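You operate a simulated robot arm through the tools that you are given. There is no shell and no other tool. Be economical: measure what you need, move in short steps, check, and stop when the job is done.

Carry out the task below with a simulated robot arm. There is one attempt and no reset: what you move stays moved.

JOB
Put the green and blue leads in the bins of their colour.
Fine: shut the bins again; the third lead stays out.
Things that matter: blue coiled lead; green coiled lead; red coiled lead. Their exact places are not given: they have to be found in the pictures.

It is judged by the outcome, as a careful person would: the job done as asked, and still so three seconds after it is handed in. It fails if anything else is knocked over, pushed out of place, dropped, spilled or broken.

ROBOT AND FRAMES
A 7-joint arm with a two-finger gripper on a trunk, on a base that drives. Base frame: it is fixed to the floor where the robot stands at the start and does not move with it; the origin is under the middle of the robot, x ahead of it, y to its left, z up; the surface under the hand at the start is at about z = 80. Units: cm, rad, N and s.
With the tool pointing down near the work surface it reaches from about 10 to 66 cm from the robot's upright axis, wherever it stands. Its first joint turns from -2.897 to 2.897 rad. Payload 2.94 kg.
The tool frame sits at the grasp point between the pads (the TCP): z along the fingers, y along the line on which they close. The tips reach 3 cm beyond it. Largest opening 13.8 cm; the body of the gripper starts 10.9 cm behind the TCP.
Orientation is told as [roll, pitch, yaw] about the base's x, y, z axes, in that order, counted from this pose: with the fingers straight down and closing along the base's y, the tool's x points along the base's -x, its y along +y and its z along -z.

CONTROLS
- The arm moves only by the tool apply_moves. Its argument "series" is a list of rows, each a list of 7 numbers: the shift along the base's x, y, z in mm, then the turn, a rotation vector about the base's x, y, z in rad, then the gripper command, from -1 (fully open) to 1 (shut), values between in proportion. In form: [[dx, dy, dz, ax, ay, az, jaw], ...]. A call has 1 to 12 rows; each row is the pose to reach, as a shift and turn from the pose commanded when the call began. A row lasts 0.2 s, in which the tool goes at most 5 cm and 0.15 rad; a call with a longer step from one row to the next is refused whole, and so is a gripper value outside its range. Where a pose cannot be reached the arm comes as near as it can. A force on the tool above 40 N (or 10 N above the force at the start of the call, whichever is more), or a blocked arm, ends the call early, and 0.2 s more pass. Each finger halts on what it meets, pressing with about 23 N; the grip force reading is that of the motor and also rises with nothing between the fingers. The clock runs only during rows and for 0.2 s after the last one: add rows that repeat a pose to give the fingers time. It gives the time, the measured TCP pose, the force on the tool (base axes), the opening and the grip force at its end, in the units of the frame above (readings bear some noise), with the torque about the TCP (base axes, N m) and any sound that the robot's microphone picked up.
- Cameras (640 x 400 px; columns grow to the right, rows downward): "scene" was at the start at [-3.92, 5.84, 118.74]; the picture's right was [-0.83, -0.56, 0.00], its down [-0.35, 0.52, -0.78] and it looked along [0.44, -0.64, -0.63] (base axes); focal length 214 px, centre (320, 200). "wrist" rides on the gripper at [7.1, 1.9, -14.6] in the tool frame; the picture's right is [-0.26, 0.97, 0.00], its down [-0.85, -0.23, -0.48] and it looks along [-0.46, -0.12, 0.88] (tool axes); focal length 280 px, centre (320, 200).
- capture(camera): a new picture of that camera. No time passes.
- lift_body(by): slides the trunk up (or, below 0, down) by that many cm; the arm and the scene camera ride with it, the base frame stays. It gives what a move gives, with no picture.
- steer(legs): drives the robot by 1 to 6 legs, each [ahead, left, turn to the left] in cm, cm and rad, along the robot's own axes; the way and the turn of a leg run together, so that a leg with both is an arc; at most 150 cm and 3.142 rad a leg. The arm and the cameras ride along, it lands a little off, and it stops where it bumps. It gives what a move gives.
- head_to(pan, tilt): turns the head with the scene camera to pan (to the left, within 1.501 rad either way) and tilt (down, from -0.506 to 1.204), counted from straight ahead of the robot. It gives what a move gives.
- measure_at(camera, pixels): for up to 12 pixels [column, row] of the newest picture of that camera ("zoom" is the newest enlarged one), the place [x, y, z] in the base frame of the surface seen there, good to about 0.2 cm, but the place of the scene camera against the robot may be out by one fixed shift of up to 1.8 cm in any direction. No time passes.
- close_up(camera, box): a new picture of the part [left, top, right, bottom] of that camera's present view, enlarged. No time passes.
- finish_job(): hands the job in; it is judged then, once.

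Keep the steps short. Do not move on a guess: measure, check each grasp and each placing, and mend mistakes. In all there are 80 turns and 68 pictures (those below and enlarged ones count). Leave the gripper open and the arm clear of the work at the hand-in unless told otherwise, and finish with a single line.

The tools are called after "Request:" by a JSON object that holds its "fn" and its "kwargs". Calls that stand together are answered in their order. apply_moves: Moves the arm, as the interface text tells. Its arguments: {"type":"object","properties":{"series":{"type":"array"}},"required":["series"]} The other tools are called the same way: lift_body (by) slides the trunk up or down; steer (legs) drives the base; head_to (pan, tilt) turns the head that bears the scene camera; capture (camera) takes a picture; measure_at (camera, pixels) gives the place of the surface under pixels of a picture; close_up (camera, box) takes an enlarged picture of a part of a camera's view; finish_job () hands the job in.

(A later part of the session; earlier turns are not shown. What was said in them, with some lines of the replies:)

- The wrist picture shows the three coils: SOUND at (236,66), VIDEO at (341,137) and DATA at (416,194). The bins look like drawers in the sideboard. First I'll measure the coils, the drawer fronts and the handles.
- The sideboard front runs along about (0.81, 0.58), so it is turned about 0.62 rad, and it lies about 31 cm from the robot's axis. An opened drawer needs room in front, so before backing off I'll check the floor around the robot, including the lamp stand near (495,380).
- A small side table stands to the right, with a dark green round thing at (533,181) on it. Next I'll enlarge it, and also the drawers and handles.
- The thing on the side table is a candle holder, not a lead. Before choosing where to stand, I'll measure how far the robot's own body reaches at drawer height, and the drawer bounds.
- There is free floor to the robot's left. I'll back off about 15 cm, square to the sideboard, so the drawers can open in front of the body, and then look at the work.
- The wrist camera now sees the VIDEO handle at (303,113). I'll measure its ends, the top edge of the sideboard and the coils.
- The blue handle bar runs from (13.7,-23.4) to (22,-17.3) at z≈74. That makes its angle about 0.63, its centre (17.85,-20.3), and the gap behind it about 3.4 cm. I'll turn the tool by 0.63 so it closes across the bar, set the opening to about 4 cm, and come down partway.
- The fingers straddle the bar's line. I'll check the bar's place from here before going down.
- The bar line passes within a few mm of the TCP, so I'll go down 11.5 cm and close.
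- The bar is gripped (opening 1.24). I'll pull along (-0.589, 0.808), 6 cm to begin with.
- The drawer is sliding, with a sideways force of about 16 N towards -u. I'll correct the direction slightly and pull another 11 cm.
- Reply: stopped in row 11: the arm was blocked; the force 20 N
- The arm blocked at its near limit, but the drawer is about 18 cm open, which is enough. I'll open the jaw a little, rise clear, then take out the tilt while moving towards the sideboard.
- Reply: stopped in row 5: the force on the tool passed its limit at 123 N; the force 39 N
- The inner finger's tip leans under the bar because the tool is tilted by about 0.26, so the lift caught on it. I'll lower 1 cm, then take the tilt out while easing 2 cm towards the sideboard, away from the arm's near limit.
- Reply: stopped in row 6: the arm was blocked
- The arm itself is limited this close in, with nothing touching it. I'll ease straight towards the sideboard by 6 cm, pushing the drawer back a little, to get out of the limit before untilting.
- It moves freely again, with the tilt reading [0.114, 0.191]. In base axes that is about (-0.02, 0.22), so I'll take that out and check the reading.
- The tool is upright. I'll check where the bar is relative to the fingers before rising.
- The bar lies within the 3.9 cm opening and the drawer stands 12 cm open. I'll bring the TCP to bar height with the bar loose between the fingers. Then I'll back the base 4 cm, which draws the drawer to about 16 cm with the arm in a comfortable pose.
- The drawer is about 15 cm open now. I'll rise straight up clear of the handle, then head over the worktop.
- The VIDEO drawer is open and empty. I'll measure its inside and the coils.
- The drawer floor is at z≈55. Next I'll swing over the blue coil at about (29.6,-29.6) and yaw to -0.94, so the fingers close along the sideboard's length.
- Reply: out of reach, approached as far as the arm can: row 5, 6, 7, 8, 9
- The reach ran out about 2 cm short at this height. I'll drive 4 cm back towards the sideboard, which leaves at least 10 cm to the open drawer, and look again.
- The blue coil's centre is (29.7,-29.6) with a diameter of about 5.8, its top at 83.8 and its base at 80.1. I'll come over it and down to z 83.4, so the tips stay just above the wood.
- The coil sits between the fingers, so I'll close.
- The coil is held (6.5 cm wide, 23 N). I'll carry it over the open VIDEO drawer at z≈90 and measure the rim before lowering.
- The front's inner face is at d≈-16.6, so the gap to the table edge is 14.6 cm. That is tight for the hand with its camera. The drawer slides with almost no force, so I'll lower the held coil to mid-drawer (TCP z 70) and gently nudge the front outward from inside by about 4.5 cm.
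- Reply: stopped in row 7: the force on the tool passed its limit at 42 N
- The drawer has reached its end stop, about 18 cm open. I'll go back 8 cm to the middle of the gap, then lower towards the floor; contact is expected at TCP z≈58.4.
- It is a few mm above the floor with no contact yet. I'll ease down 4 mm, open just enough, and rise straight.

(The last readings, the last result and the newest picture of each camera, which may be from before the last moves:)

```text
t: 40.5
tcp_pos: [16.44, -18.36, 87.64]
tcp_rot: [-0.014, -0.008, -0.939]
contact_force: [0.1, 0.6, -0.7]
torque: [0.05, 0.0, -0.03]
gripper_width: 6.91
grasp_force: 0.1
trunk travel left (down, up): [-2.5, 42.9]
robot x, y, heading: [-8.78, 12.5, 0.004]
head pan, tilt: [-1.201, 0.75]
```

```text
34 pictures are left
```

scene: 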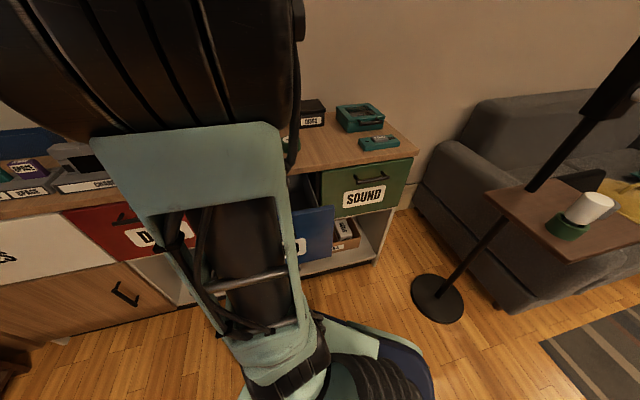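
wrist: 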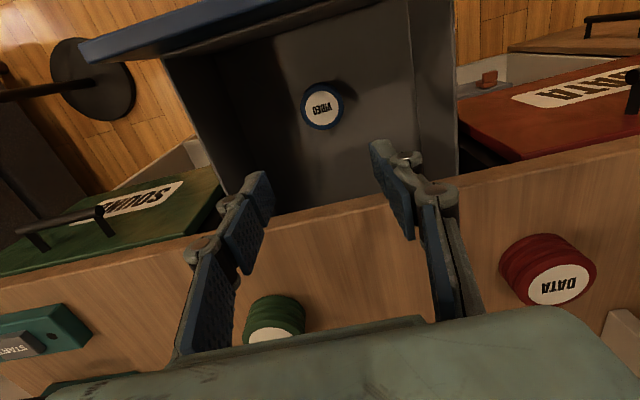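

The blue coil lies flat in the VIDEO drawer at (322,107). Now to shut it, I'll back the base 5 cm for arm room, then turn the tool by +1.57 above the handle.

Request:
{"fn": "steer", "kwargs": {"legs": [[-2.9, 4.0, 0]]}}

Request:
{"fn": "apply_moves", "kwargs": {"series": [[0, 0, 40, 0, 0, 0.14, 0.2], [-5, 5, 60, 0, 0, 0.28, 0.4], [-10, 10, 60, 0, 0, 0.42, 0.42], [-15, 20, 60, 0, 0, 0.56, 0.42], [-20, 30, 60, 0, 0, 0.7, 0.42], [-25, 40, 60, 0, 0, 0.84, 0.42], [-30, 50, 60, 0, 0, 0.98, 0.42], [-35, 60, 60, 0, 0, 1.12, 0.42], [-40, 70, 60, 0, 0, 1.26, 0.42], [-50, 80, 60, 0, 0, 1.4, 0.42], [-60, 86, 60, 0, 0, 1.54, 0.42], [-60, 86, 60, 0.01, 0.01, 1.57, 0.42]]}}

Request:
{"fn": "capture", "kwargs": {"camera": "wrist"}}

```text
t: 41.5
tcp_pos: [13.61, -14.51, 87.65]
tcp_rot: [-0.014, -0.009, -0.939]
contact_force: [0.6, 0.4, 0.3]
torque: [0.02, 0.01, 0.02]
gripper_width: 6.87
grasp_force: 0.1
trunk travel left (down, up): [-2.5, 42.9]
robot x, y, heading: [-11.57, 16.53, -0.001]
head pan, tilt: [-1.201, 0.75]
```

```text
t: 44.1
tcp_pos: [8.61, -6.33, 91.52]
tcp_rot: [0.063, 0.056, 0.633]
contact_force: [-0.3, -1.0, 0.4]
torque: [0.01, -0.01, 0.03]
gripper_width: 4.01
grasp_force: 0.0
trunk travel left (down, up): [-2.5, 42.9]
robot x, y, heading: [-11.44, 16.41, -0.003]
head pan, tilt: [-1.201, 0.75]
```

```text
33 pictures are left
```

wrist: 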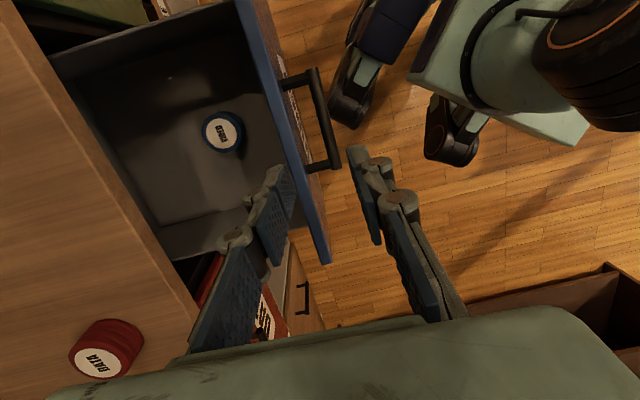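

Request:
{"fn": "measure_at", "kwargs": {"camera": "wrist", "pixels": [[313, 75], [320, 105], [327, 135], [335, 165], [290, 85], [222, 132]]}}

```text
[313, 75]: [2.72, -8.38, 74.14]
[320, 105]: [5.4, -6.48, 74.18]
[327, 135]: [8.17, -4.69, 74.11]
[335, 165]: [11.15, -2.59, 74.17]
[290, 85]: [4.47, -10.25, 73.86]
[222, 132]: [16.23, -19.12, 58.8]
```

The bar's middle is at (7,-5.5). I'll correct the small tilt and centre over it at z 80, still above the bar, then check.

Request:
{"fn": "apply_moves", "kwargs": {"series": [[-5, 4, 0, -0.018, -0.082, 0, 0.42], [-13, 9, -30, -0.018, -0.082, 0, 0.42], [-14, 9, -70, -0.018, -0.082, 0, 0.42], [-14, 9, -110, -0.018, -0.082, 0, 0.42], [-14, 9, -110, -0.018, -0.082, 0, 0.42]]}}

Request:
{"fn": "capture", "kwargs": {"camera": "wrist"}}

```text
t: 44.6
tcp_pos: [8.75, -6.08, 89.11]
tcp_rot: [0.066, 0.059, 0.627]
contact_force: [-0.4, 0.8, -0.6]
torque: [-0.01, -0.01, -0.04]
gripper_width: 4.03
grasp_force: 0.0
trunk travel left (down, up): [-2.5, 42.9]
robot x, y, heading: [-11.79, 16.8, -0.003]
head pan, tilt: [-1.201, 0.75]
stopped in row 2: the arm was blocked; the commanded pose is now the measured one
```

```text
32 pictures are left
```

wrist: 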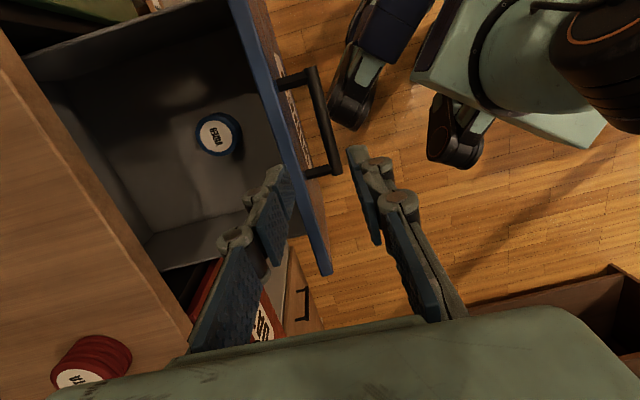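

The arm is too folded this close in. I'll back the base 8 cm more, then reach out again and untilt.

Request:
{"fn": "steer", "kwargs": {"legs": [[-4.7, 6.5, 0]]}}

Request:
{"fn": "apply_moves", "kwargs": {"series": [[10, -18, 10, 0, 0, 0, 0.42], [20, -36, 10, 0, 0, 0, 0.42], [31, -57, 10, -0.01, -0.04, 0, 0.42], [31, -57, 0, -0.018, -0.084, 0, 0.42], [31, -57, -30, -0.018, -0.084, 0, 0.42], [31, -57, -60, -0.018, -0.084, 0, 0.42], [31, -57, -91, -0.018, -0.084, 0, 0.42], [31, -57, -91, -0.018, -0.084, 0, 0.42]]}}

Request:
{"fn": "capture", "kwargs": {"camera": "wrist"}}

```text
t: 45.9
tcp_pos: [4.05, 0.42, 89.18]
tcp_rot: [0.065, 0.059, 0.632]
contact_force: [-0.7, 0.1, 0.3]
torque: [-0.02, 0.0, 0.02]
gripper_width: 3.99
grasp_force: 0.0
trunk travel left (down, up): [-2.5, 42.9]
robot x, y, heading: [-16.35, 22.65, 0.0]
head pan, tilt: [-1.201, 0.75]
```

```text
t: 47.7
tcp_pos: [7.08, -5.27, 80.12]
tcp_rot: [0.0, 0.0, 0.63]
contact_force: [1.2, -1.2, 0.8]
torque: [0.03, -0.03, 0.0]
gripper_width: 4.01
grasp_force: 0.0
trunk travel left (down, up): [-2.5, 42.9]
robot x, y, heading: [-16.43, 22.86, 0.003]
head pan, tilt: [-1.201, 0.75]
```

```text
31 pictures are left
```

wrist: 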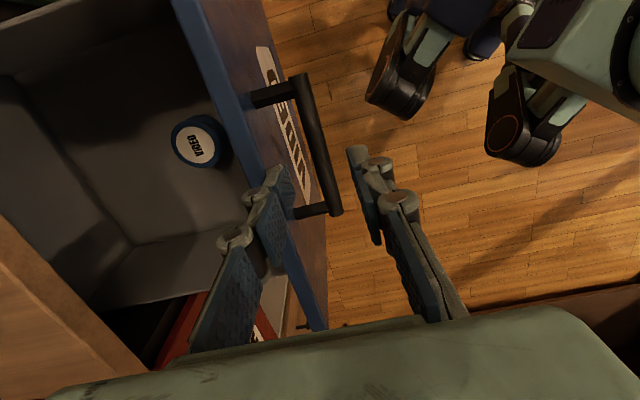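

Upright and straddling the bar line. I'll go down to the bar and then push it in, gently.

Request:
{"fn": "apply_moves", "kwargs": {"series": [[0, 0, -35, 0, 0, 0, 0.42], [0, 0, -65, 0, 0, 0, 0.42], [0, 0, -65, 0, 0, 0, 0.42], [6, -8, -65, 0, 0, 0, 0.42], [13, -18, -65, 0, 0, 0, 0.42], [20, -28, -65, 0, 0, 0, 0.42], [28, -38, -65, 0, 0, 0, 0.42], [36, -49, -65, 0, 0, 0, 0.42], [44, -60, -65, 0, 0, 0, 0.42], [52, -71, -65, 0, 0, 0, 0.42], [60, -82, -65, 0, 0, 0, 0.42], [66, -90, -65, 0, 0, 0, 0.42]]}}

Request:
{"fn": "capture", "kwargs": {"camera": "wrist"}}

```text
t: 50.3
tcp_pos: [13.72, -14.49, 73.66]
tcp_rot: [0.0, 0.002, 0.629]
contact_force: [-1.1, -0.4, -0.1]
torque: [0.01, -0.03, 0.0]
gripper_width: 4.02
grasp_force: 0.0
trunk travel left (down, up): [-2.5, 42.9]
robot x, y, heading: [-16.25, 22.81, 0.002]
head pan, tilt: [-1.201, 0.75]
```

```text
30 pictures are left
```

wrist: 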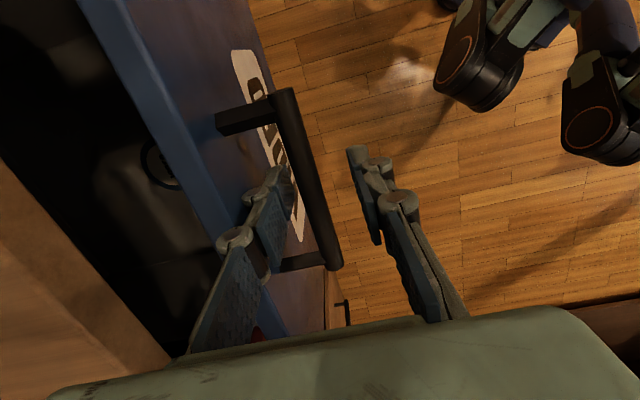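

It's closing smoothly. I'll narrow the jaw a bit so the outer finger pushes the bar itself, and continue to shut (TCP d≈-27.8).

Request:
{"fn": "apply_moves", "kwargs": {"series": [[0, 0, 0, 0, 0, 0, 0.6], [6, -8, 0, 0, 0, 0, 0.6], [13, -18, 0, 0, 0, 0, 0.6], [20, -28, 0, 0, 0, 0, 0.6], [28, -38, 0, 0, 0, 0, 0.6], [34, -47, 0, 0, 0, 0, 0.6], [40, -55, 0, 0, 0, 0, 0.6], [44, -60, 0, 0, 0, 0, 0.6], [47, -64, 0, 0, 0, 0, 0.6], [49, -67, 0, 0, 0, 0, 0.6], [49, -67, 0, 0, 0, 0, 0.6]]}}

Request:
{"fn": "capture", "kwargs": {"camera": "wrist"}}

```text
t: 52.7
tcp_pos: [18.49, -20.64, 73.61]
tcp_rot: [0.002, 0.001, 0.63]
contact_force: [-16.7, 22.3, 4.2]
torque: [-1.23, -0.86, 0.01]
gripper_width: 1.95
grasp_force: 0.1
trunk travel left (down, up): [-2.5, 42.9]
robot x, y, heading: [-16.26, 23.01, -0.003]
head pan, tilt: [-1.201, 0.75]
```

```text
29 pictures are left
```

wrist: 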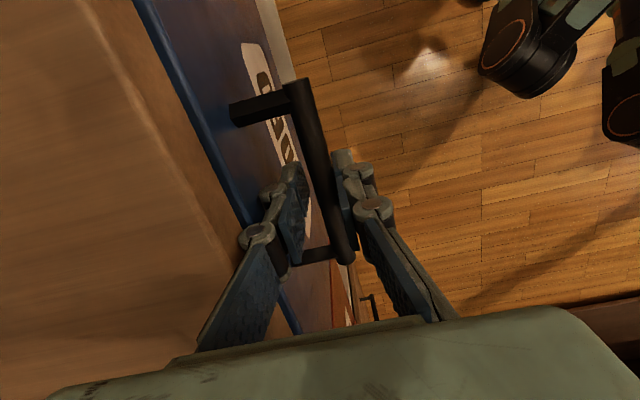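

The drawer is shut, with a firm stop and 28 N at d≈-27.6. I'll ease off, rise, drive 11 cm closer, and move over the SOUND handle at about (-10,-41).

Request:
{"fn": "apply_moves", "kwargs": {"series": [[-4, 5, 0, 0, 0, 0, 0.45], [-4, 5, 0, 0, 0, 0, 0.45], [-4, 5, 40, 0, 0, 0, 0.45], [-4, 5, 85, 0, 0, 0, 0.45], [-4, 5, 130, 0, 0, 0, 0.45], [-4, 5, 175, 0, 0, 0, 0.45], [-4, 5, 220, 0, 0, 0, 0.45], [-30, 0, 230, 0, 0, 0, 0.42], [-70, 0, 230, 0, 0, 0, 0.42], [-110, -10, 230, 0, 0, 0, 0.42], [-150, -30, 230, 0, 0, 0, 0.42]]}}

Request:
{"fn": "steer", "kwargs": {"legs": [[6.5, -8.9, 0]]}}

Request:
{"fn": "capture", "kwargs": {"camera": "wrist"}}

```text
t: 55.1
tcp_pos: [3.84, -23.92, 96.98]
tcp_rot: [0.0, 0.002, 0.631]
contact_force: [-0.1, 0.3, -0.2]
torque: [-0.03, 0.02, 0.0]
gripper_width: 3.98
grasp_force: 0.1
trunk travel left (down, up): [-2.5, 42.9]
robot x, y, heading: [-16.23, 22.85, 0.006]
head pan, tilt: [-1.201, 0.75]
```

```text
t: 56.5
tcp_pos: [9.99, -32.92, 96.79]
tcp_rot: [-0.001, 0.001, 0.628]
contact_force: [0.4, -0.4, -0.6]
torque: [-0.02, 0.01, 0.01]
gripper_width: 4.0
grasp_force: 0.0
trunk travel left (down, up): [-2.5, 42.9]
robot x, y, heading: [-9.96, 13.87, 0.001]
head pan, tilt: [-1.201, 0.75]
```

```text
28 pictures are left
```

wrist: 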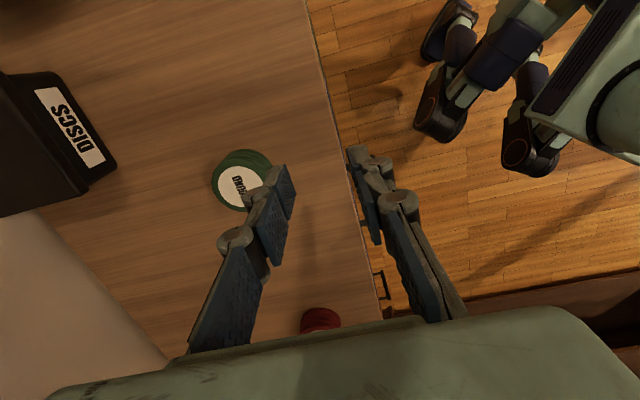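

Next I'll move over the SOUND handle area.

Request:
{"fn": "apply_moves", "kwargs": {"series": [[-35, -5, 0, 0, 0, 0, 0.42], [-75, -15, 0, 0, 0, 0, 0.42], [-115, -30, 0, 0, 0, 0, 0.42], [-155, -50, 0, 0, 0, 0, 0.42], [-190, -65, 0, 0, 0, 0, 0.42], [-205, -78, 0, 0, 0, 0, 0.42], [-205, -78, 0, 0, 0, 0, 0.42]]}}

Request:
{"fn": "capture", "kwargs": {"camera": "wrist"}}

```text
t: 58.1
tcp_pos: [-10.34, -41.07, 96.72]
tcp_rot: [-0.001, 0.0, 0.627]
contact_force: [0.3, -1.0, 0.3]
torque: [0.04, -0.02, 0.02]
gripper_width: 4.01
grasp_force: 0.0
trunk travel left (down, up): [-2.5, 42.9]
robot x, y, heading: [-9.88, 13.93, 0.001]
head pan, tilt: [-1.201, 0.75]
```

```text
27 pictures are left
```

wrist: 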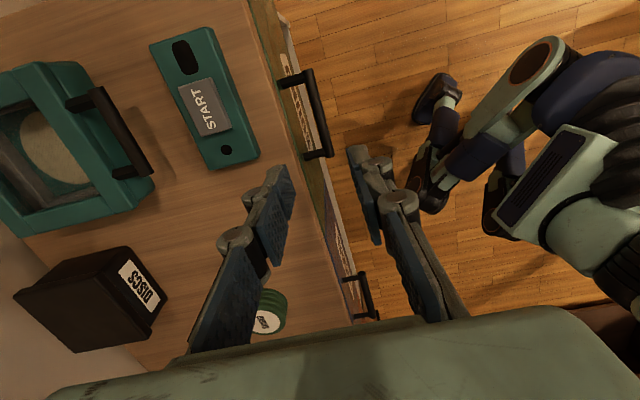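

Request:
{"fn": "measure_at", "kwargs": {"camera": "wrist", "pixels": [[308, 74], [315, 100], [322, 125], [329, 152], [364, 280], [372, 310], [280, 82], [260, 60], [300, 190]]}}

```text
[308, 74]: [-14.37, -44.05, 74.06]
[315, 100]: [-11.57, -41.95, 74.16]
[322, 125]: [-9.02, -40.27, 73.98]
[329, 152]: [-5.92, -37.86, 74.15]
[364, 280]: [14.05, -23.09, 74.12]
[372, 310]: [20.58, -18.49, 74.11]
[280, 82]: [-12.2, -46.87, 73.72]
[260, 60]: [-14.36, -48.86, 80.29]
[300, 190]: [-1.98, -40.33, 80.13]
```

The SOUND bar's centre is (-10.15,-41.0), right under the TCP, and the VIDEO bar is back at its shut place (d -26.9). I'll descend onto the SOUND bar.

Request:
{"fn": "apply_moves", "kwargs": {"series": [[1, 0, -45, 0, 0, 0, 0.42], [1, 0, -90, 0, 0, 0, 0.42], [1, 0, -135, 0, 0, 0, 0.42], [1, 0, -180, 0, 0, 0, 0.42], [1, 0, -215, 0, 0, 0, 0.42], [1, 0, -231, 0, 0, 0, 0.42], [1, 0, -231, 0, 0, 0, 0.7], [1, 0, -231, 0, 0, 0, 0.7]]}}

Request:
{"fn": "capture", "kwargs": {"camera": "wrist"}}

```text
t: 59.9
tcp_pos: [-10.29, -40.91, 73.52]
tcp_rot: [0.001, 0.001, 0.627]
contact_force: [-0.7, -0.4, -1.5]
torque: [-0.01, 0.04, 0.0]
gripper_width: 2.04
grasp_force: 0.1
trunk travel left (down, up): [-2.5, 42.9]
robot x, y, heading: [-9.76, 13.9, -0.004]
head pan, tilt: [-1.201, 0.75]
```

```text
26 pictures are left
```

wrist: 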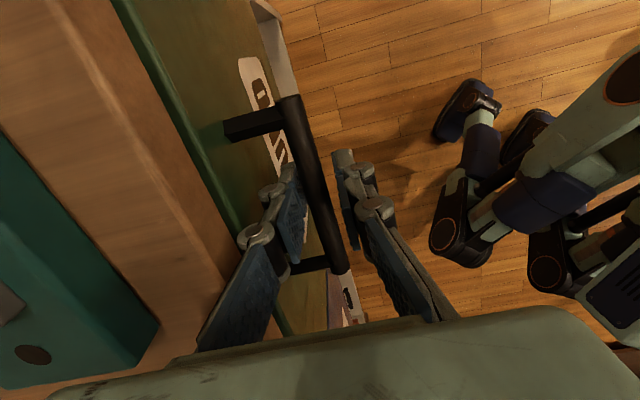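

The bar is loosely between the fingers. I'll pull out 17 cm along (-0.589, 0.808).

Request:
{"fn": "apply_moves", "kwargs": {"series": [[-6, 8, 0, 0, 0, 0, 0.7], [-14, 19, 0, 0, 0, 0, 0.7], [-23, 31, 0, 0, 0, 0, 0.7], [-32, 44, 0, 0, 0, 0, 0.7], [-41, 56, 0, 0, 0, 0, 0.7], [-50, 69, 0, 0, 0, 0, 0.7], [-60, 82, 0, 0, 0, 0, 0.7], [-70, 96, 0, 0, 0, 0, 0.7], [-80, 110, 0, 0, 0, 0, 0.7], [-90, 123, 0, 0, 0, 0, 0.7], [-100, 137, 0, 0, 0, 0, 0.7], [-102, 140, 0, 0, 0, 0, 0.7]]}}

Request:
{"fn": "capture", "kwargs": {"camera": "wrist"}}

```text
t: 62.5
tcp_pos: [-20.67, -26.64, 73.8]
tcp_rot: [-0.002, 0.003, 0.627]
contact_force: [0.1, -0.6, 0.3]
torque: [-0.03, 0.0, -0.02]
gripper_width: 2.05
grasp_force: 0.0
trunk travel left (down, up): [-2.5, 42.9]
robot x, y, heading: [-9.86, 14.0, -0.005]
head pan, tilt: [-1.201, 0.75]
```

```text
25 pictures are left
```

wrist: 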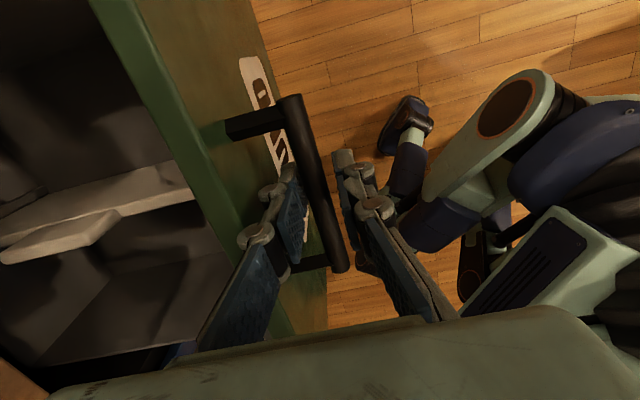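

The drawer opened without any force, and there's something pale inside it. I'll rise and look.

Request:
{"fn": "apply_moves", "kwargs": {"series": [[0, 0, 0, 0, 0, 0, 0.45], [0, 0, 0, 0, 0, 0, 0.45], [0, 0, 40, 0, 0, 0, 0.45], [0, 0, 85, 0, 0, 0, 0.45], [0, 0, 130, 0, 0, 0, 0.45], [0, 0, 175, 0, 0, 0, 0.3], [0, 0, 220, 0, 0, 0, 0.2], [10, -30, 230, 0, 0, 0, 0], [20, -65, 230, 0, 0, 0, 0], [20, -65, 230, 0, 0, 0, 0]]}}

Request:
{"fn": "capture", "kwargs": {"camera": "wrist"}}

Request:
{"fn": "capture", "kwargs": {"camera": "scene"}}

```text
t: 64.7
tcp_pos: [-18.67, -33.06, 96.6]
tcp_rot: [0.0, 0.001, 0.626]
contact_force: [0.5, 0.0, -0.3]
torque: [0.01, 0.05, -0.01]
gripper_width: 6.89
grasp_force: 0.0
trunk travel left (down, up): [-2.5, 42.9]
robot x, y, heading: [-9.65, 13.96, -0.006]
head pan, tilt: [-1.201, 0.75]
```

```text
24 pictures are left
```

wrist: 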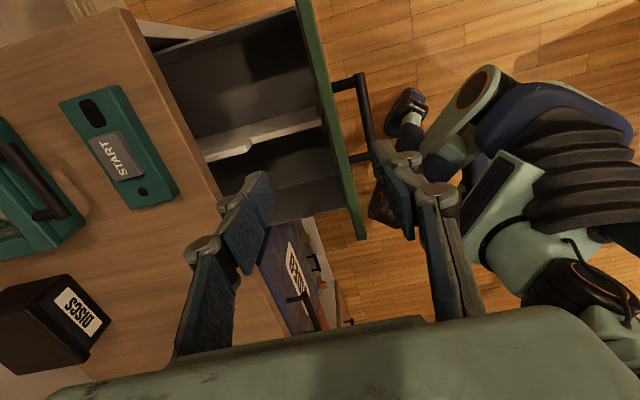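

```text
23 pictures are left
```

scene: 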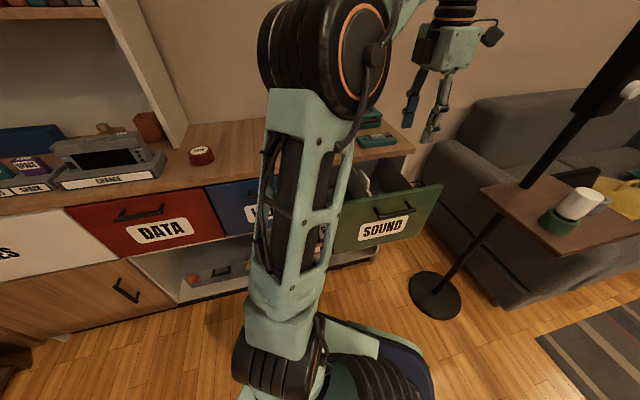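

A divider runs across the middle of the SOUND drawer. I'll take a closer look and measure.

Request:
{"fn": "close_up", "kwargs": {"camera": "wrist", "box": [130, 0, 390, 260]}}

Request:
{"fn": "measure_at", "kwargs": {"camera": "wrist", "pixels": [[250, 80], [240, 40], [220, 100], [285, 125], [215, 148], [245, 143], [310, 165], [290, 180], [300, 195], [330, 150], [350, 215], [290, 210]]}}

```text
1.54 times, centred on (260, 130) of wrist
```

zoom: 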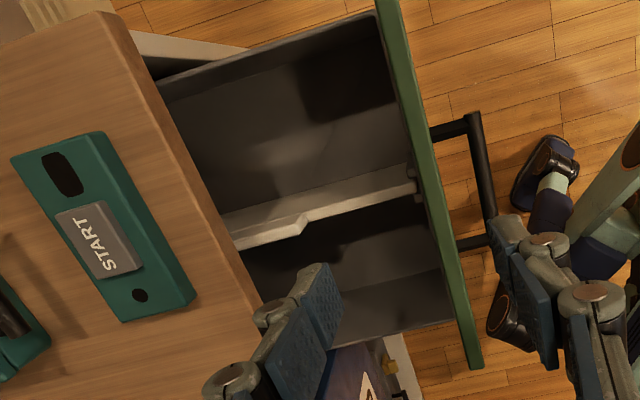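

```text
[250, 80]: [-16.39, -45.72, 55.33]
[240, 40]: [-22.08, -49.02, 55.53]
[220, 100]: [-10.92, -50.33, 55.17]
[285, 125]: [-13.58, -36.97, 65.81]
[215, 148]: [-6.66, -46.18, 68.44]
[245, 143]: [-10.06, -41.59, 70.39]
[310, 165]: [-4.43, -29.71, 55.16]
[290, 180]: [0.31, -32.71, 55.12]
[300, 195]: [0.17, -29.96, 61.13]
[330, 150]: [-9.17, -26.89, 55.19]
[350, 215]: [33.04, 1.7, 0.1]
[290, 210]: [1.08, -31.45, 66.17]
```

The divider is at s≈-32.6 with its top at 70, and the right-hand compartment is clear, with its centre at about (-6.5,-33.2). The hand fits best at a diagonal yaw of about -0.155. I'll go over the green coil at (18.6,-39.1) with that yaw.

Request:
{"fn": "apply_moves", "kwargs": {"series": [[40, -5, 0, 0, 0, -0.09, -0.2], [80, -12, 0, 0, 0, -0.18, -0.3], [122, -20, 0, 0, 0, -0.27, -0.3], [164, -26, 0, 0, 0, -0.36, -0.3], [206, -32, 0, 0, 0, -0.45, -0.3], [248, -40, 0, 0, 0, -0.54, -0.3], [290, -46, 0, 0, 0, -0.63, -0.3], [332, -53, -10, 0, 0, -0.72, -0.3], [373, -60, -20, 0, 0, -0.781, -0.3], [373, -60, -20, 0, 0, -0.781, -0.3]]}}

Request:
{"fn": "capture", "kwargs": {"camera": "wrist"}}

```text
t: 66.9
tcp_pos: [17.86, -38.63, 94.34]
tcp_rot: [-0.003, 0.0, -0.154]
contact_force: [-0.1, -0.3, 0.3]
torque: [0.02, 0.01, 0.03]
gripper_width: 8.99
grasp_force: 0.0
out of reach, approached as far as the arm can: row 9, 10
trunk travel left (down, up): [-2.5, 42.9]
robot x, y, heading: [-9.73, 13.86, -0.0]
head pan, tilt: [-1.201, 0.75]
```

```text
21 pictures are left
```

wrist: 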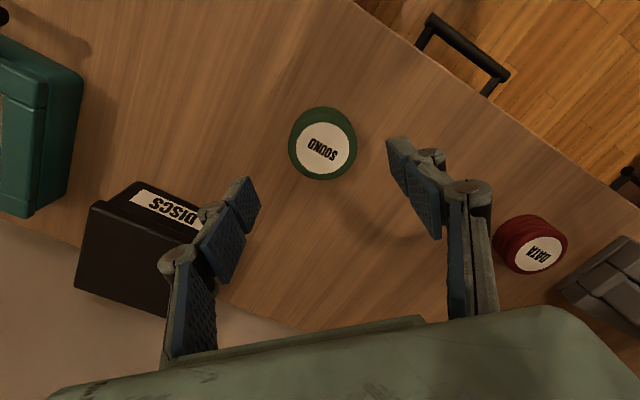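

Request:
{"fn": "measure_at", "kwargs": {"camera": "wrist", "pixels": [[325, 148], [294, 148], [354, 148], [325, 116], [325, 178], [195, 232], [215, 205], [225, 250], [150, 200]]}}

```text
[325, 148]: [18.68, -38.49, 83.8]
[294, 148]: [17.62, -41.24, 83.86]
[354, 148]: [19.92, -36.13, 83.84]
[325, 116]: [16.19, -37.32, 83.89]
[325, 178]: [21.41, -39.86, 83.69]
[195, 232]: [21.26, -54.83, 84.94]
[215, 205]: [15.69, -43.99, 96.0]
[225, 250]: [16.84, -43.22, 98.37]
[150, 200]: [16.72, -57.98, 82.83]
```

The green coil's centre is (18.8,-38.65), and the DISCS box is 10 cm clear of the fingers. I'll descend to z≈84.2, slightly higher than for blue, so the hand clears the divider later.

Request:
{"fn": "apply_moves", "kwargs": {"series": [[2, 0, -30, 0, 0, 0, -0.3], [6, 0, -60, 0, 0, 0, -0.3], [9, 0, -85, 0, 0, 0, -0.3], [9, 0, -101, 0, 0, 0, -0.3], [9, 0, -101, 0, 0, 0, -0.3]]}}

Request:
{"fn": "capture", "kwargs": {"camera": "wrist"}}

```text
t: 68.1
tcp_pos: [19.0, -38.65, 84.13]
tcp_rot: [0.0, 0.001, -0.154]
contact_force: [0.0, 0.0, -0.3]
torque: [-0.01, -0.01, -0.02]
gripper_width: 8.95
grasp_force: 0.1
trunk travel left (down, up): [-2.5, 42.9]
robot x, y, heading: [-9.97, 13.63, -0.001]
head pan, tilt: [-1.201, 0.75]
```

```text
20 pictures are left
```

wrist: 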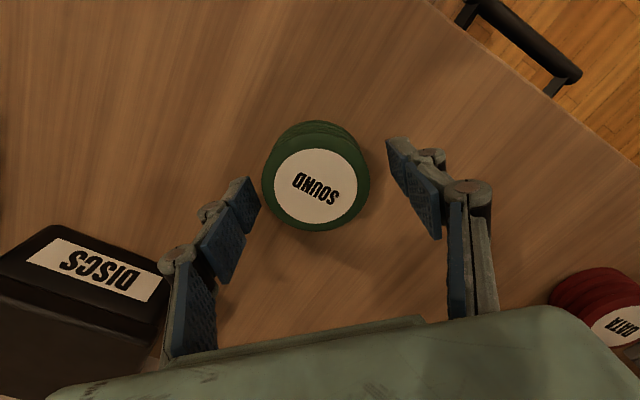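

The coil is centred between the fingers. I'll close, wait, and lift 9 cm.

Request:
{"fn": "apply_moves", "kwargs": {"series": [[0, 0, 0, 0, 0, 0, 0.1], [0, 0, 0, 0, 0, 0, 0.5], [0, 0, 0, 0, 0, 0, 1], [0, 0, 0, 0, 0, 0, 1], [0, 0, 0, 0, 0, 0, 1], [0, 0, 30, 0, 0, 0, 1], [-15, 3, 70, 0, 0, 0, 1], [-30, 6, 90, 0, 0, 0, 1], [-30, 6, 90, 0, 0, 0, 1]]}}

Request:
{"fn": "capture", "kwargs": {"camera": "wrist"}}

```text
t: 70.1
tcp_pos: [16.26, -38.22, 93.17]
tcp_rot: [0.0, 0.001, -0.154]
contact_force: [1.2, -0.5, -1.5]
torque: [0.01, 0.02, 0.0]
gripper_width: 6.43
grasp_force: 22.7
trunk travel left (down, up): [-2.5, 42.9]
robot x, y, heading: [-10.14, 13.98, -0.002]
head pan, tilt: [-1.201, 0.75]
```

```text
19 pictures are left
```

wrist: 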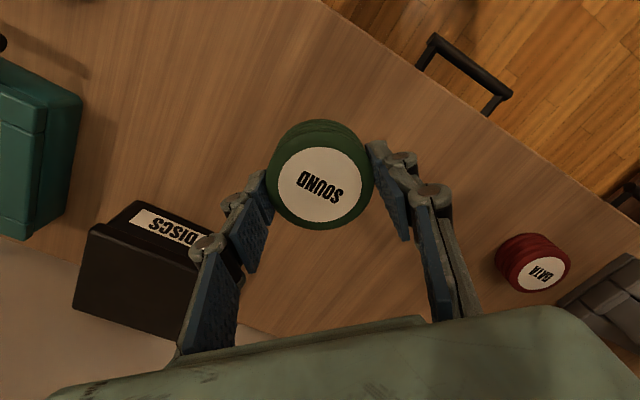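

It's held. I'll carry it over the right compartment at (-6.5,-33.2) and check the walls.

Request:
{"fn": "apply_moves", "kwargs": {"series": [[-38, 9, 0, 0, 0, 0, 1], [-76, 17, 0, 0, 0, 0, 1], [-114, 25, 0, 0, 0, 0, 1], [-152, 34, 0, 0, 0, 0, 1], [-190, 42, 0, 0, 0, 0, 1], [-228, 50, 0, 0, 0, 0, 1], [-228, 50, 0, 0, 0, 0, 1]]}}

Request:
{"fn": "capture", "kwargs": {"camera": "wrist"}}

```text
t: 71.7
tcp_pos: [-7.05, -33.3, 93.31]
tcp_rot: [-0.001, 0.0, -0.151]
contact_force: [0.3, 0.1, 0.6]
torque: [0.01, -0.01, -0.01]
gripper_width: 6.45
grasp_force: 23.1
trunk travel left (down, up): [-2.5, 42.9]
robot x, y, heading: [-9.81, 13.76, 0.004]
head pan, tilt: [-1.201, 0.75]
```

```text
18 pictures are left
```

wrist: 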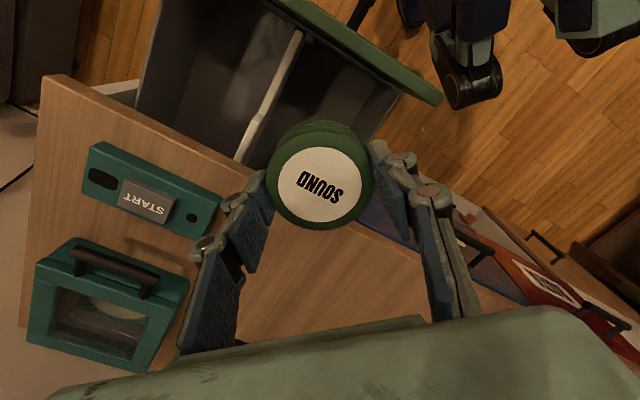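

Request:
{"fn": "measure_at", "kwargs": {"camera": "wrist", "pixels": [[296, 42], [270, 95], [240, 155], [340, 90], [375, 85], [392, 90], [370, 120], [360, 48], [425, 90], [330, 20], [300, 100]]}}

```text
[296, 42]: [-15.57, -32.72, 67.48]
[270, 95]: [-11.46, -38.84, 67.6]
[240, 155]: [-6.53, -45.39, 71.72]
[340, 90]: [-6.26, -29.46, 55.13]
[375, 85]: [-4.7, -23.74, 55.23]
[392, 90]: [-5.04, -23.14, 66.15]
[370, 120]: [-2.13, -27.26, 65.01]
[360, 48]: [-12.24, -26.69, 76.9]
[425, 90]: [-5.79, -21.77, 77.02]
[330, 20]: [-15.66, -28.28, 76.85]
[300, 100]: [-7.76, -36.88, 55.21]
```

The compartment runs from s -32 to -17.8 and d -31 to -14.4, and the TCP is nearly centred in it. I'll shift 4 mm and lower to about 1 cm above the floor.

Request:
{"fn": "apply_moves", "kwargs": {"series": [[3, 2, -45, 0, 0, 0, 1], [3, 2, -90, 0, 0, 0, 1], [3, 2, -135, 0, 0, 0, 1], [3, 2, -180, 0, 0, 0, 1], [3, 2, -220, 0, 0, 0, 1], [3, 2, -260, 0, 0, 0, 1], [3, 2, -295, 0, 0, 0, 1], [3, 2, -320, 0, 0, 0, 1], [3, 2, -332, 0, 0, 0, 1], [3, 2, -332, 0, 0, 0, 1]]}}

Request:
{"fn": "capture", "kwargs": {"camera": "wrist"}}

```text
t: 73.9
tcp_pos: [-6.28, -32.93, 60.22]
tcp_rot: [0.001, 0.001, -0.154]
contact_force: [-0.3, 0.7, -1.2]
torque: [-0.04, 0.04, -0.01]
gripper_width: 6.42
grasp_force: 22.9
trunk travel left (down, up): [-2.5, 42.9]
robot x, y, heading: [-9.88, 13.74, 0.001]
head pan, tilt: [-1.201, 0.75]
```

```text
17 pictures are left
```

wrist: 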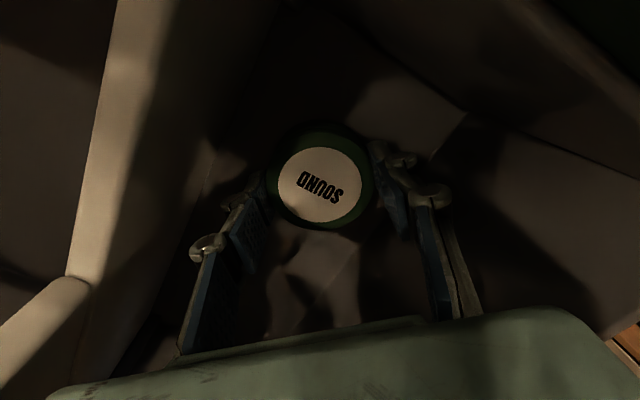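

Just above the floor and clear on all sides. I'll ease down 1 cm, release modestly, and rise straight up.

Request:
{"fn": "apply_moves", "kwargs": {"series": [[0, 0, -5, 0, 0, 0, 1], [0, 0, -9, 0, 0, 0, 1], [0, 0, -10, 0, 0, 0, -0.25], [0, 0, -10, 0, 0, 0, -0.25], [0, 0, -10, 0, 0, 0, -0.25], [0, 0, 20, 0, 0, 0, -0.25], [0, 0, 65, 0, 0, 0, -0.25], [0, 0, 110, 0, 0, 0, -0.25], [0, 0, 155, 0, 0, 0, -0.25], [0, 0, 200, 0, 0, 0, -0.25], [0, 0, 245, 0, 0, 0, 0], [0, 0, 290, 0, 0, 0, 0]]}}

Request:
{"fn": "capture", "kwargs": {"camera": "wrist"}}

```text
t: 76.5
tcp_pos: [-6.8, -32.94, 88.98]
tcp_rot: [0.002, 0.002, -0.153]
contact_force: [-0.3, -0.2, -0.4]
torque: [0.03, 0.03, -0.02]
gripper_width: 6.91
grasp_force: 0.0
trunk travel left (down, up): [-2.5, 42.9]
robot x, y, heading: [-9.9, 14.07, -0.0]
head pan, tilt: [-1.201, 0.75]
```

```text
16 pictures are left
```

wrist: 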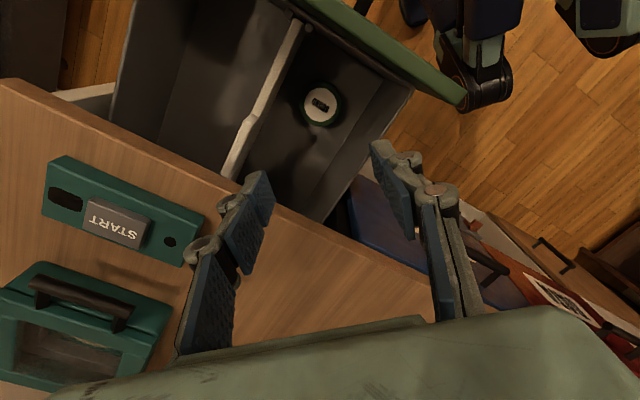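

The green coil lies flat in the SOUND drawer at (321,105). Now I'll shut it: over the handle at about (-20.4,-27), with the yaw back to 0.63.

Request:
{"fn": "apply_moves", "kwargs": {"series": [[-10, 5, 40, 0, 0, 0.1, 0.2], [-25, 12, 70, 0, 0, 0.2, 0.42], [-45, 20, 80, 0, 0, 0.33, 0.42], [-70, 30, 80, 0, 0, 0.46, 0.42], [-95, 42, 80, 0, 0, 0.59, 0.42], [-120, 52, 80, 0, 0, 0.7, 0.42], [-136, 59, 80, 0, 0, 0.781, 0.42], [-136, 59, 40, 0, 0, 0.781, 0.42], [-136, 59, 0, 0, 0, 0.781, 0.42], [-136, 59, 0, 0, 0, 0.781, 0.42]]}}

Request:
{"fn": "capture", "kwargs": {"camera": "wrist"}}

```text
t: 78.7
tcp_pos: [-20.0, -27.31, 89.16]
tcp_rot: [0.0, 0.003, 0.627]
contact_force: [-0.2, -0.9, -0.1]
torque: [0.01, 0.0, 0.0]
gripper_width: 3.98
grasp_force: 0.0
trunk travel left (down, up): [-2.5, 42.9]
robot x, y, heading: [-9.91, 13.91, -0.004]
head pan, tilt: [-1.201, 0.75]
```

```text
15 pictures are left
```

wrist: 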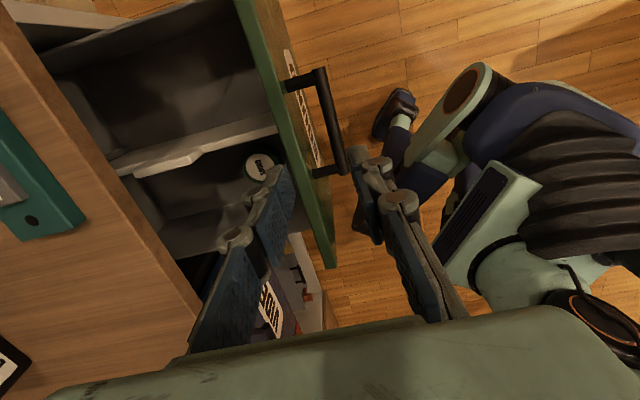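

Request:
{"fn": "measure_at", "kwargs": {"camera": "wrist", "pixels": [[321, 80], [328, 110], [335, 140], [341, 168]]}}

```text
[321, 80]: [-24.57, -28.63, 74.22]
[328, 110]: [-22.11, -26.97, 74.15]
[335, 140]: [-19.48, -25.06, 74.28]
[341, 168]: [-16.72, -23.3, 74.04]
```

The bar's centre is (-20.6,-26.0), so I'll shift 1.4 cm and go down onto it.

Request:
{"fn": "apply_moves", "kwargs": {"series": [[-6, 13, 0, 0, 0, 0, 0.42], [-6, 13, 0, 0, 0, 0, 0.42], [-6, 13, -45, 0, 0, 0, 0.42], [-6, 13, -90, 0, 0, 0, 0.42], [-6, 13, -130, 0, 0, 0, 0.42], [-6, 13, -155, 0, 0, 0, 0.42], [-6, 13, -155, 0, 0, 0, 0.6], [-6, 13, -155, 0, 0, 0, 0.6]]}}

Request:
{"fn": "capture", "kwargs": {"camera": "wrist"}}

```text
t: 80.5
tcp_pos: [-20.73, -25.87, 73.64]
tcp_rot: [0.0, 0.001, 0.626]
contact_force: [0.0, 0.7, -0.4]
torque: [0.0, 0.03, -0.02]
gripper_width: 2.77
grasp_force: 0.1
trunk travel left (down, up): [-2.5, 42.9]
robot x, y, heading: [-10.0, 13.93, 0.0]
head pan, tilt: [-1.201, 0.75]
```

```text
14 pictures are left
```

wrist: 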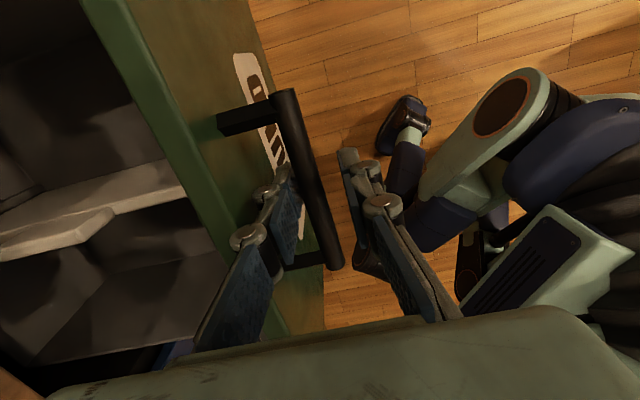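

The bar is between the fingers. I'll push in gently, first 11 cm.

Request:
{"fn": "apply_moves", "kwargs": {"series": [[4, -5, 0, 0, 0, 0, 0.6], [9, -12, 0, 0, 0, 0, 0.6], [14, -20, 0, 0, 0, 0, 0.6], [20, -28, 0, 0, 0, 0, 0.6], [27, -37, 0, 0, 0, 0, 0.6], [34, -46, 0, 0, 0, 0, 0.6], [41, -56, 0, 0, 0, 0, 0.6], [48, -65, 0, 0, 0, 0, 0.6], [54, -74, 0, 0, 0, 0, 0.6], [60, -82, 0, 0, 0, 0, 0.6], [65, -89, 0, 0, 0, 0, 0.6]]}}

Request:
{"fn": "apply_moves", "kwargs": {"series": [[6, -8, 0, 0, 0, 0, 0.6], [12, -17, 0, 0, 0, 0, 0.6], [19, -26, 0, 0, 0, 0, 0.6], [26, -35, 0, 0, 0, 0, 0.6], [32, -44, 0, 0, 0, 0, 0.6], [38, -52, 0, 0, 0, 0, 0.6], [43, -59, 0, 0, 0, 0, 0.6], [46, -64, 0, 0, 0, 0, 0.6], [48, -67, 0, 0, 0, 0, 0.6], [50, -69, 0, 0, 0, 0, 0.6], [50, -69, 0, 0, 0, 0, 0.6]]}}

Request:
{"fn": "capture", "kwargs": {"camera": "wrist"}}

```text
t: 82.9
tcp_pos: [-14.39, -34.69, 73.73]
tcp_rot: [0.0, 0.002, 0.625]
contact_force: [-0.4, 0.3, 0.3]
torque: [0.03, -0.01, 0.02]
gripper_width: 2.76
grasp_force: 0.0
trunk travel left (down, up): [-2.5, 42.9]
robot x, y, heading: [-9.91, 13.75, -0.003]
head pan, tilt: [-1.201, 0.75]
```

```text
t: 85.3
tcp_pos: [-9.48, -41.05, 73.66]
tcp_rot: [0.004, 0.001, 0.625]
contact_force: [-14.3, 29.7, -3.7]
torque: [-1.5, -0.6, 0.2]
gripper_width: 1.97
grasp_force: 0.1
trunk travel left (down, up): [-2.5, 42.9]
robot x, y, heading: [-9.78, 14.13, -0.005]
head pan, tilt: [-1.201, 0.75]
```

```text
13 pictures are left
```

wrist: 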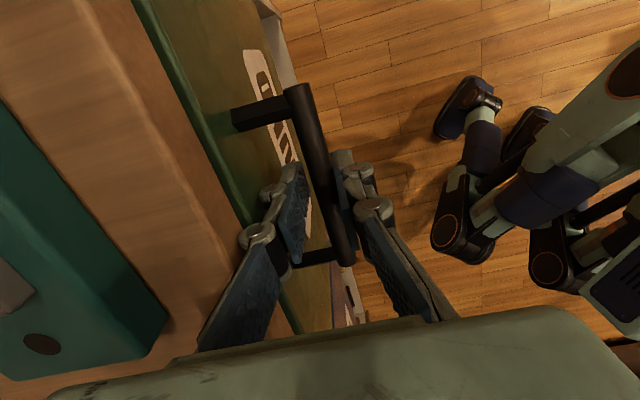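

Shut: about 32 N against the stop at d≈-27.6, as with the first drawer. I'll ease off, rise, open the gripper, pull the arm clear, and check both drawers.

Request:
{"fn": "apply_moves", "kwargs": {"series": [[-4, 5, 0, 0, 0, 0, 0.45], [-4, 5, 0, 0, 0, 0, 0.45], [-4, 5, 40, 0, 0, 0, 0.45], [-4, 5, 85, 0, 0, 0, 0.45], [-4, 5, 130, 0, 0, 0, 0.45], [-4, 5, 175, 0, 0, 0, 0.45], [-4, 5, 220, 0, 0, 0, 0], [-4, 5, 230, 0, 0, 0, -0.5], [-4, 5, 230, 0, 0, 0, -1], [-4, 5, 230, 0, 0, 0, -1]]}}

Request:
{"fn": "capture", "kwargs": {"camera": "wrist"}}

Request:
{"fn": "capture", "kwargs": {"camera": "scene"}}

```text
t: 87.5
tcp_pos: [-9.46, -40.86, 96.8]
tcp_rot: [0.0, 0.001, 0.627]
contact_force: [0.0, 0.0, -0.7]
torque: [-0.01, 0.01, 0.01]
gripper_width: 13.82
grasp_force: 0.0
trunk travel left (down, up): [-2.5, 42.9]
robot x, y, heading: [-10.25, 13.63, -0.002]
head pan, tilt: [-1.201, 0.75]
```

```text
12 pictures are left
```

wrist: 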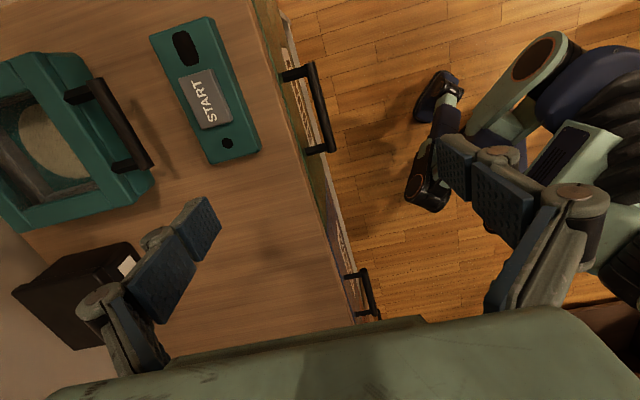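

```text
11 pictures are left
```

scene: 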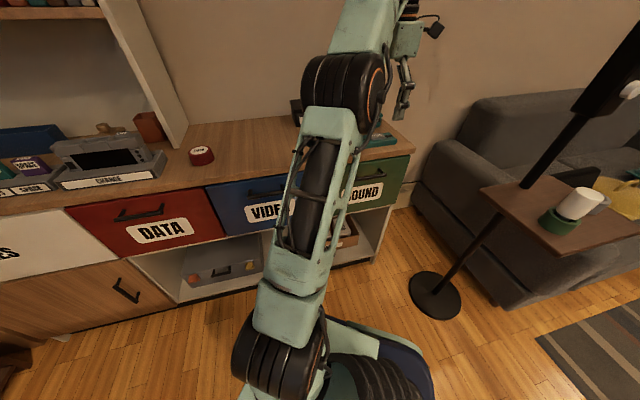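

Request:
{"fn": "measure_at", "kwargs": {"camera": "wrist", "pixels": [[314, 90], [320, 115], [327, 140], [364, 285], [369, 303]]}}

Request:
{"fn": "steer", "kwargs": {"legs": [[-7, 9.6, 0]]}}

```text
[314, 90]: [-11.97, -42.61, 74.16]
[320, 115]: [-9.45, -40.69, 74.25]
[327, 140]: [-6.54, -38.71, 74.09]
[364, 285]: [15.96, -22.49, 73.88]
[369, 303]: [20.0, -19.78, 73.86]
```

```text
t: 89.0
tcp_pos: [-16.42, -31.34, 96.68]
tcp_rot: [0.0, 0.001, 0.628]
contact_force: [-0.9, -0.6, -0.7]
torque: [-0.04, -0.02, 0.02]
gripper_width: 13.77
grasp_force: 0.1
trunk travel left (down, up): [-2.5, 42.9]
robot x, y, heading: [-16.71, 23.52, -0.003]
head pan, tilt: [-1.201, 0.75]
```

Both bars measure at their shut places (d≈-27.3 and -27.6), the red lead still lies on the worktop, the gripper is open, and the arm is clear of the work. I'm handing in.

Request:
{"fn": "finish_job", "kwargs": {}}

```text
The job is handed in.
```

The green lead is in the SOUND drawer and the blue lead is in the VIDEO drawer, both drawers are shut, and the red lead was left out on the worktop.
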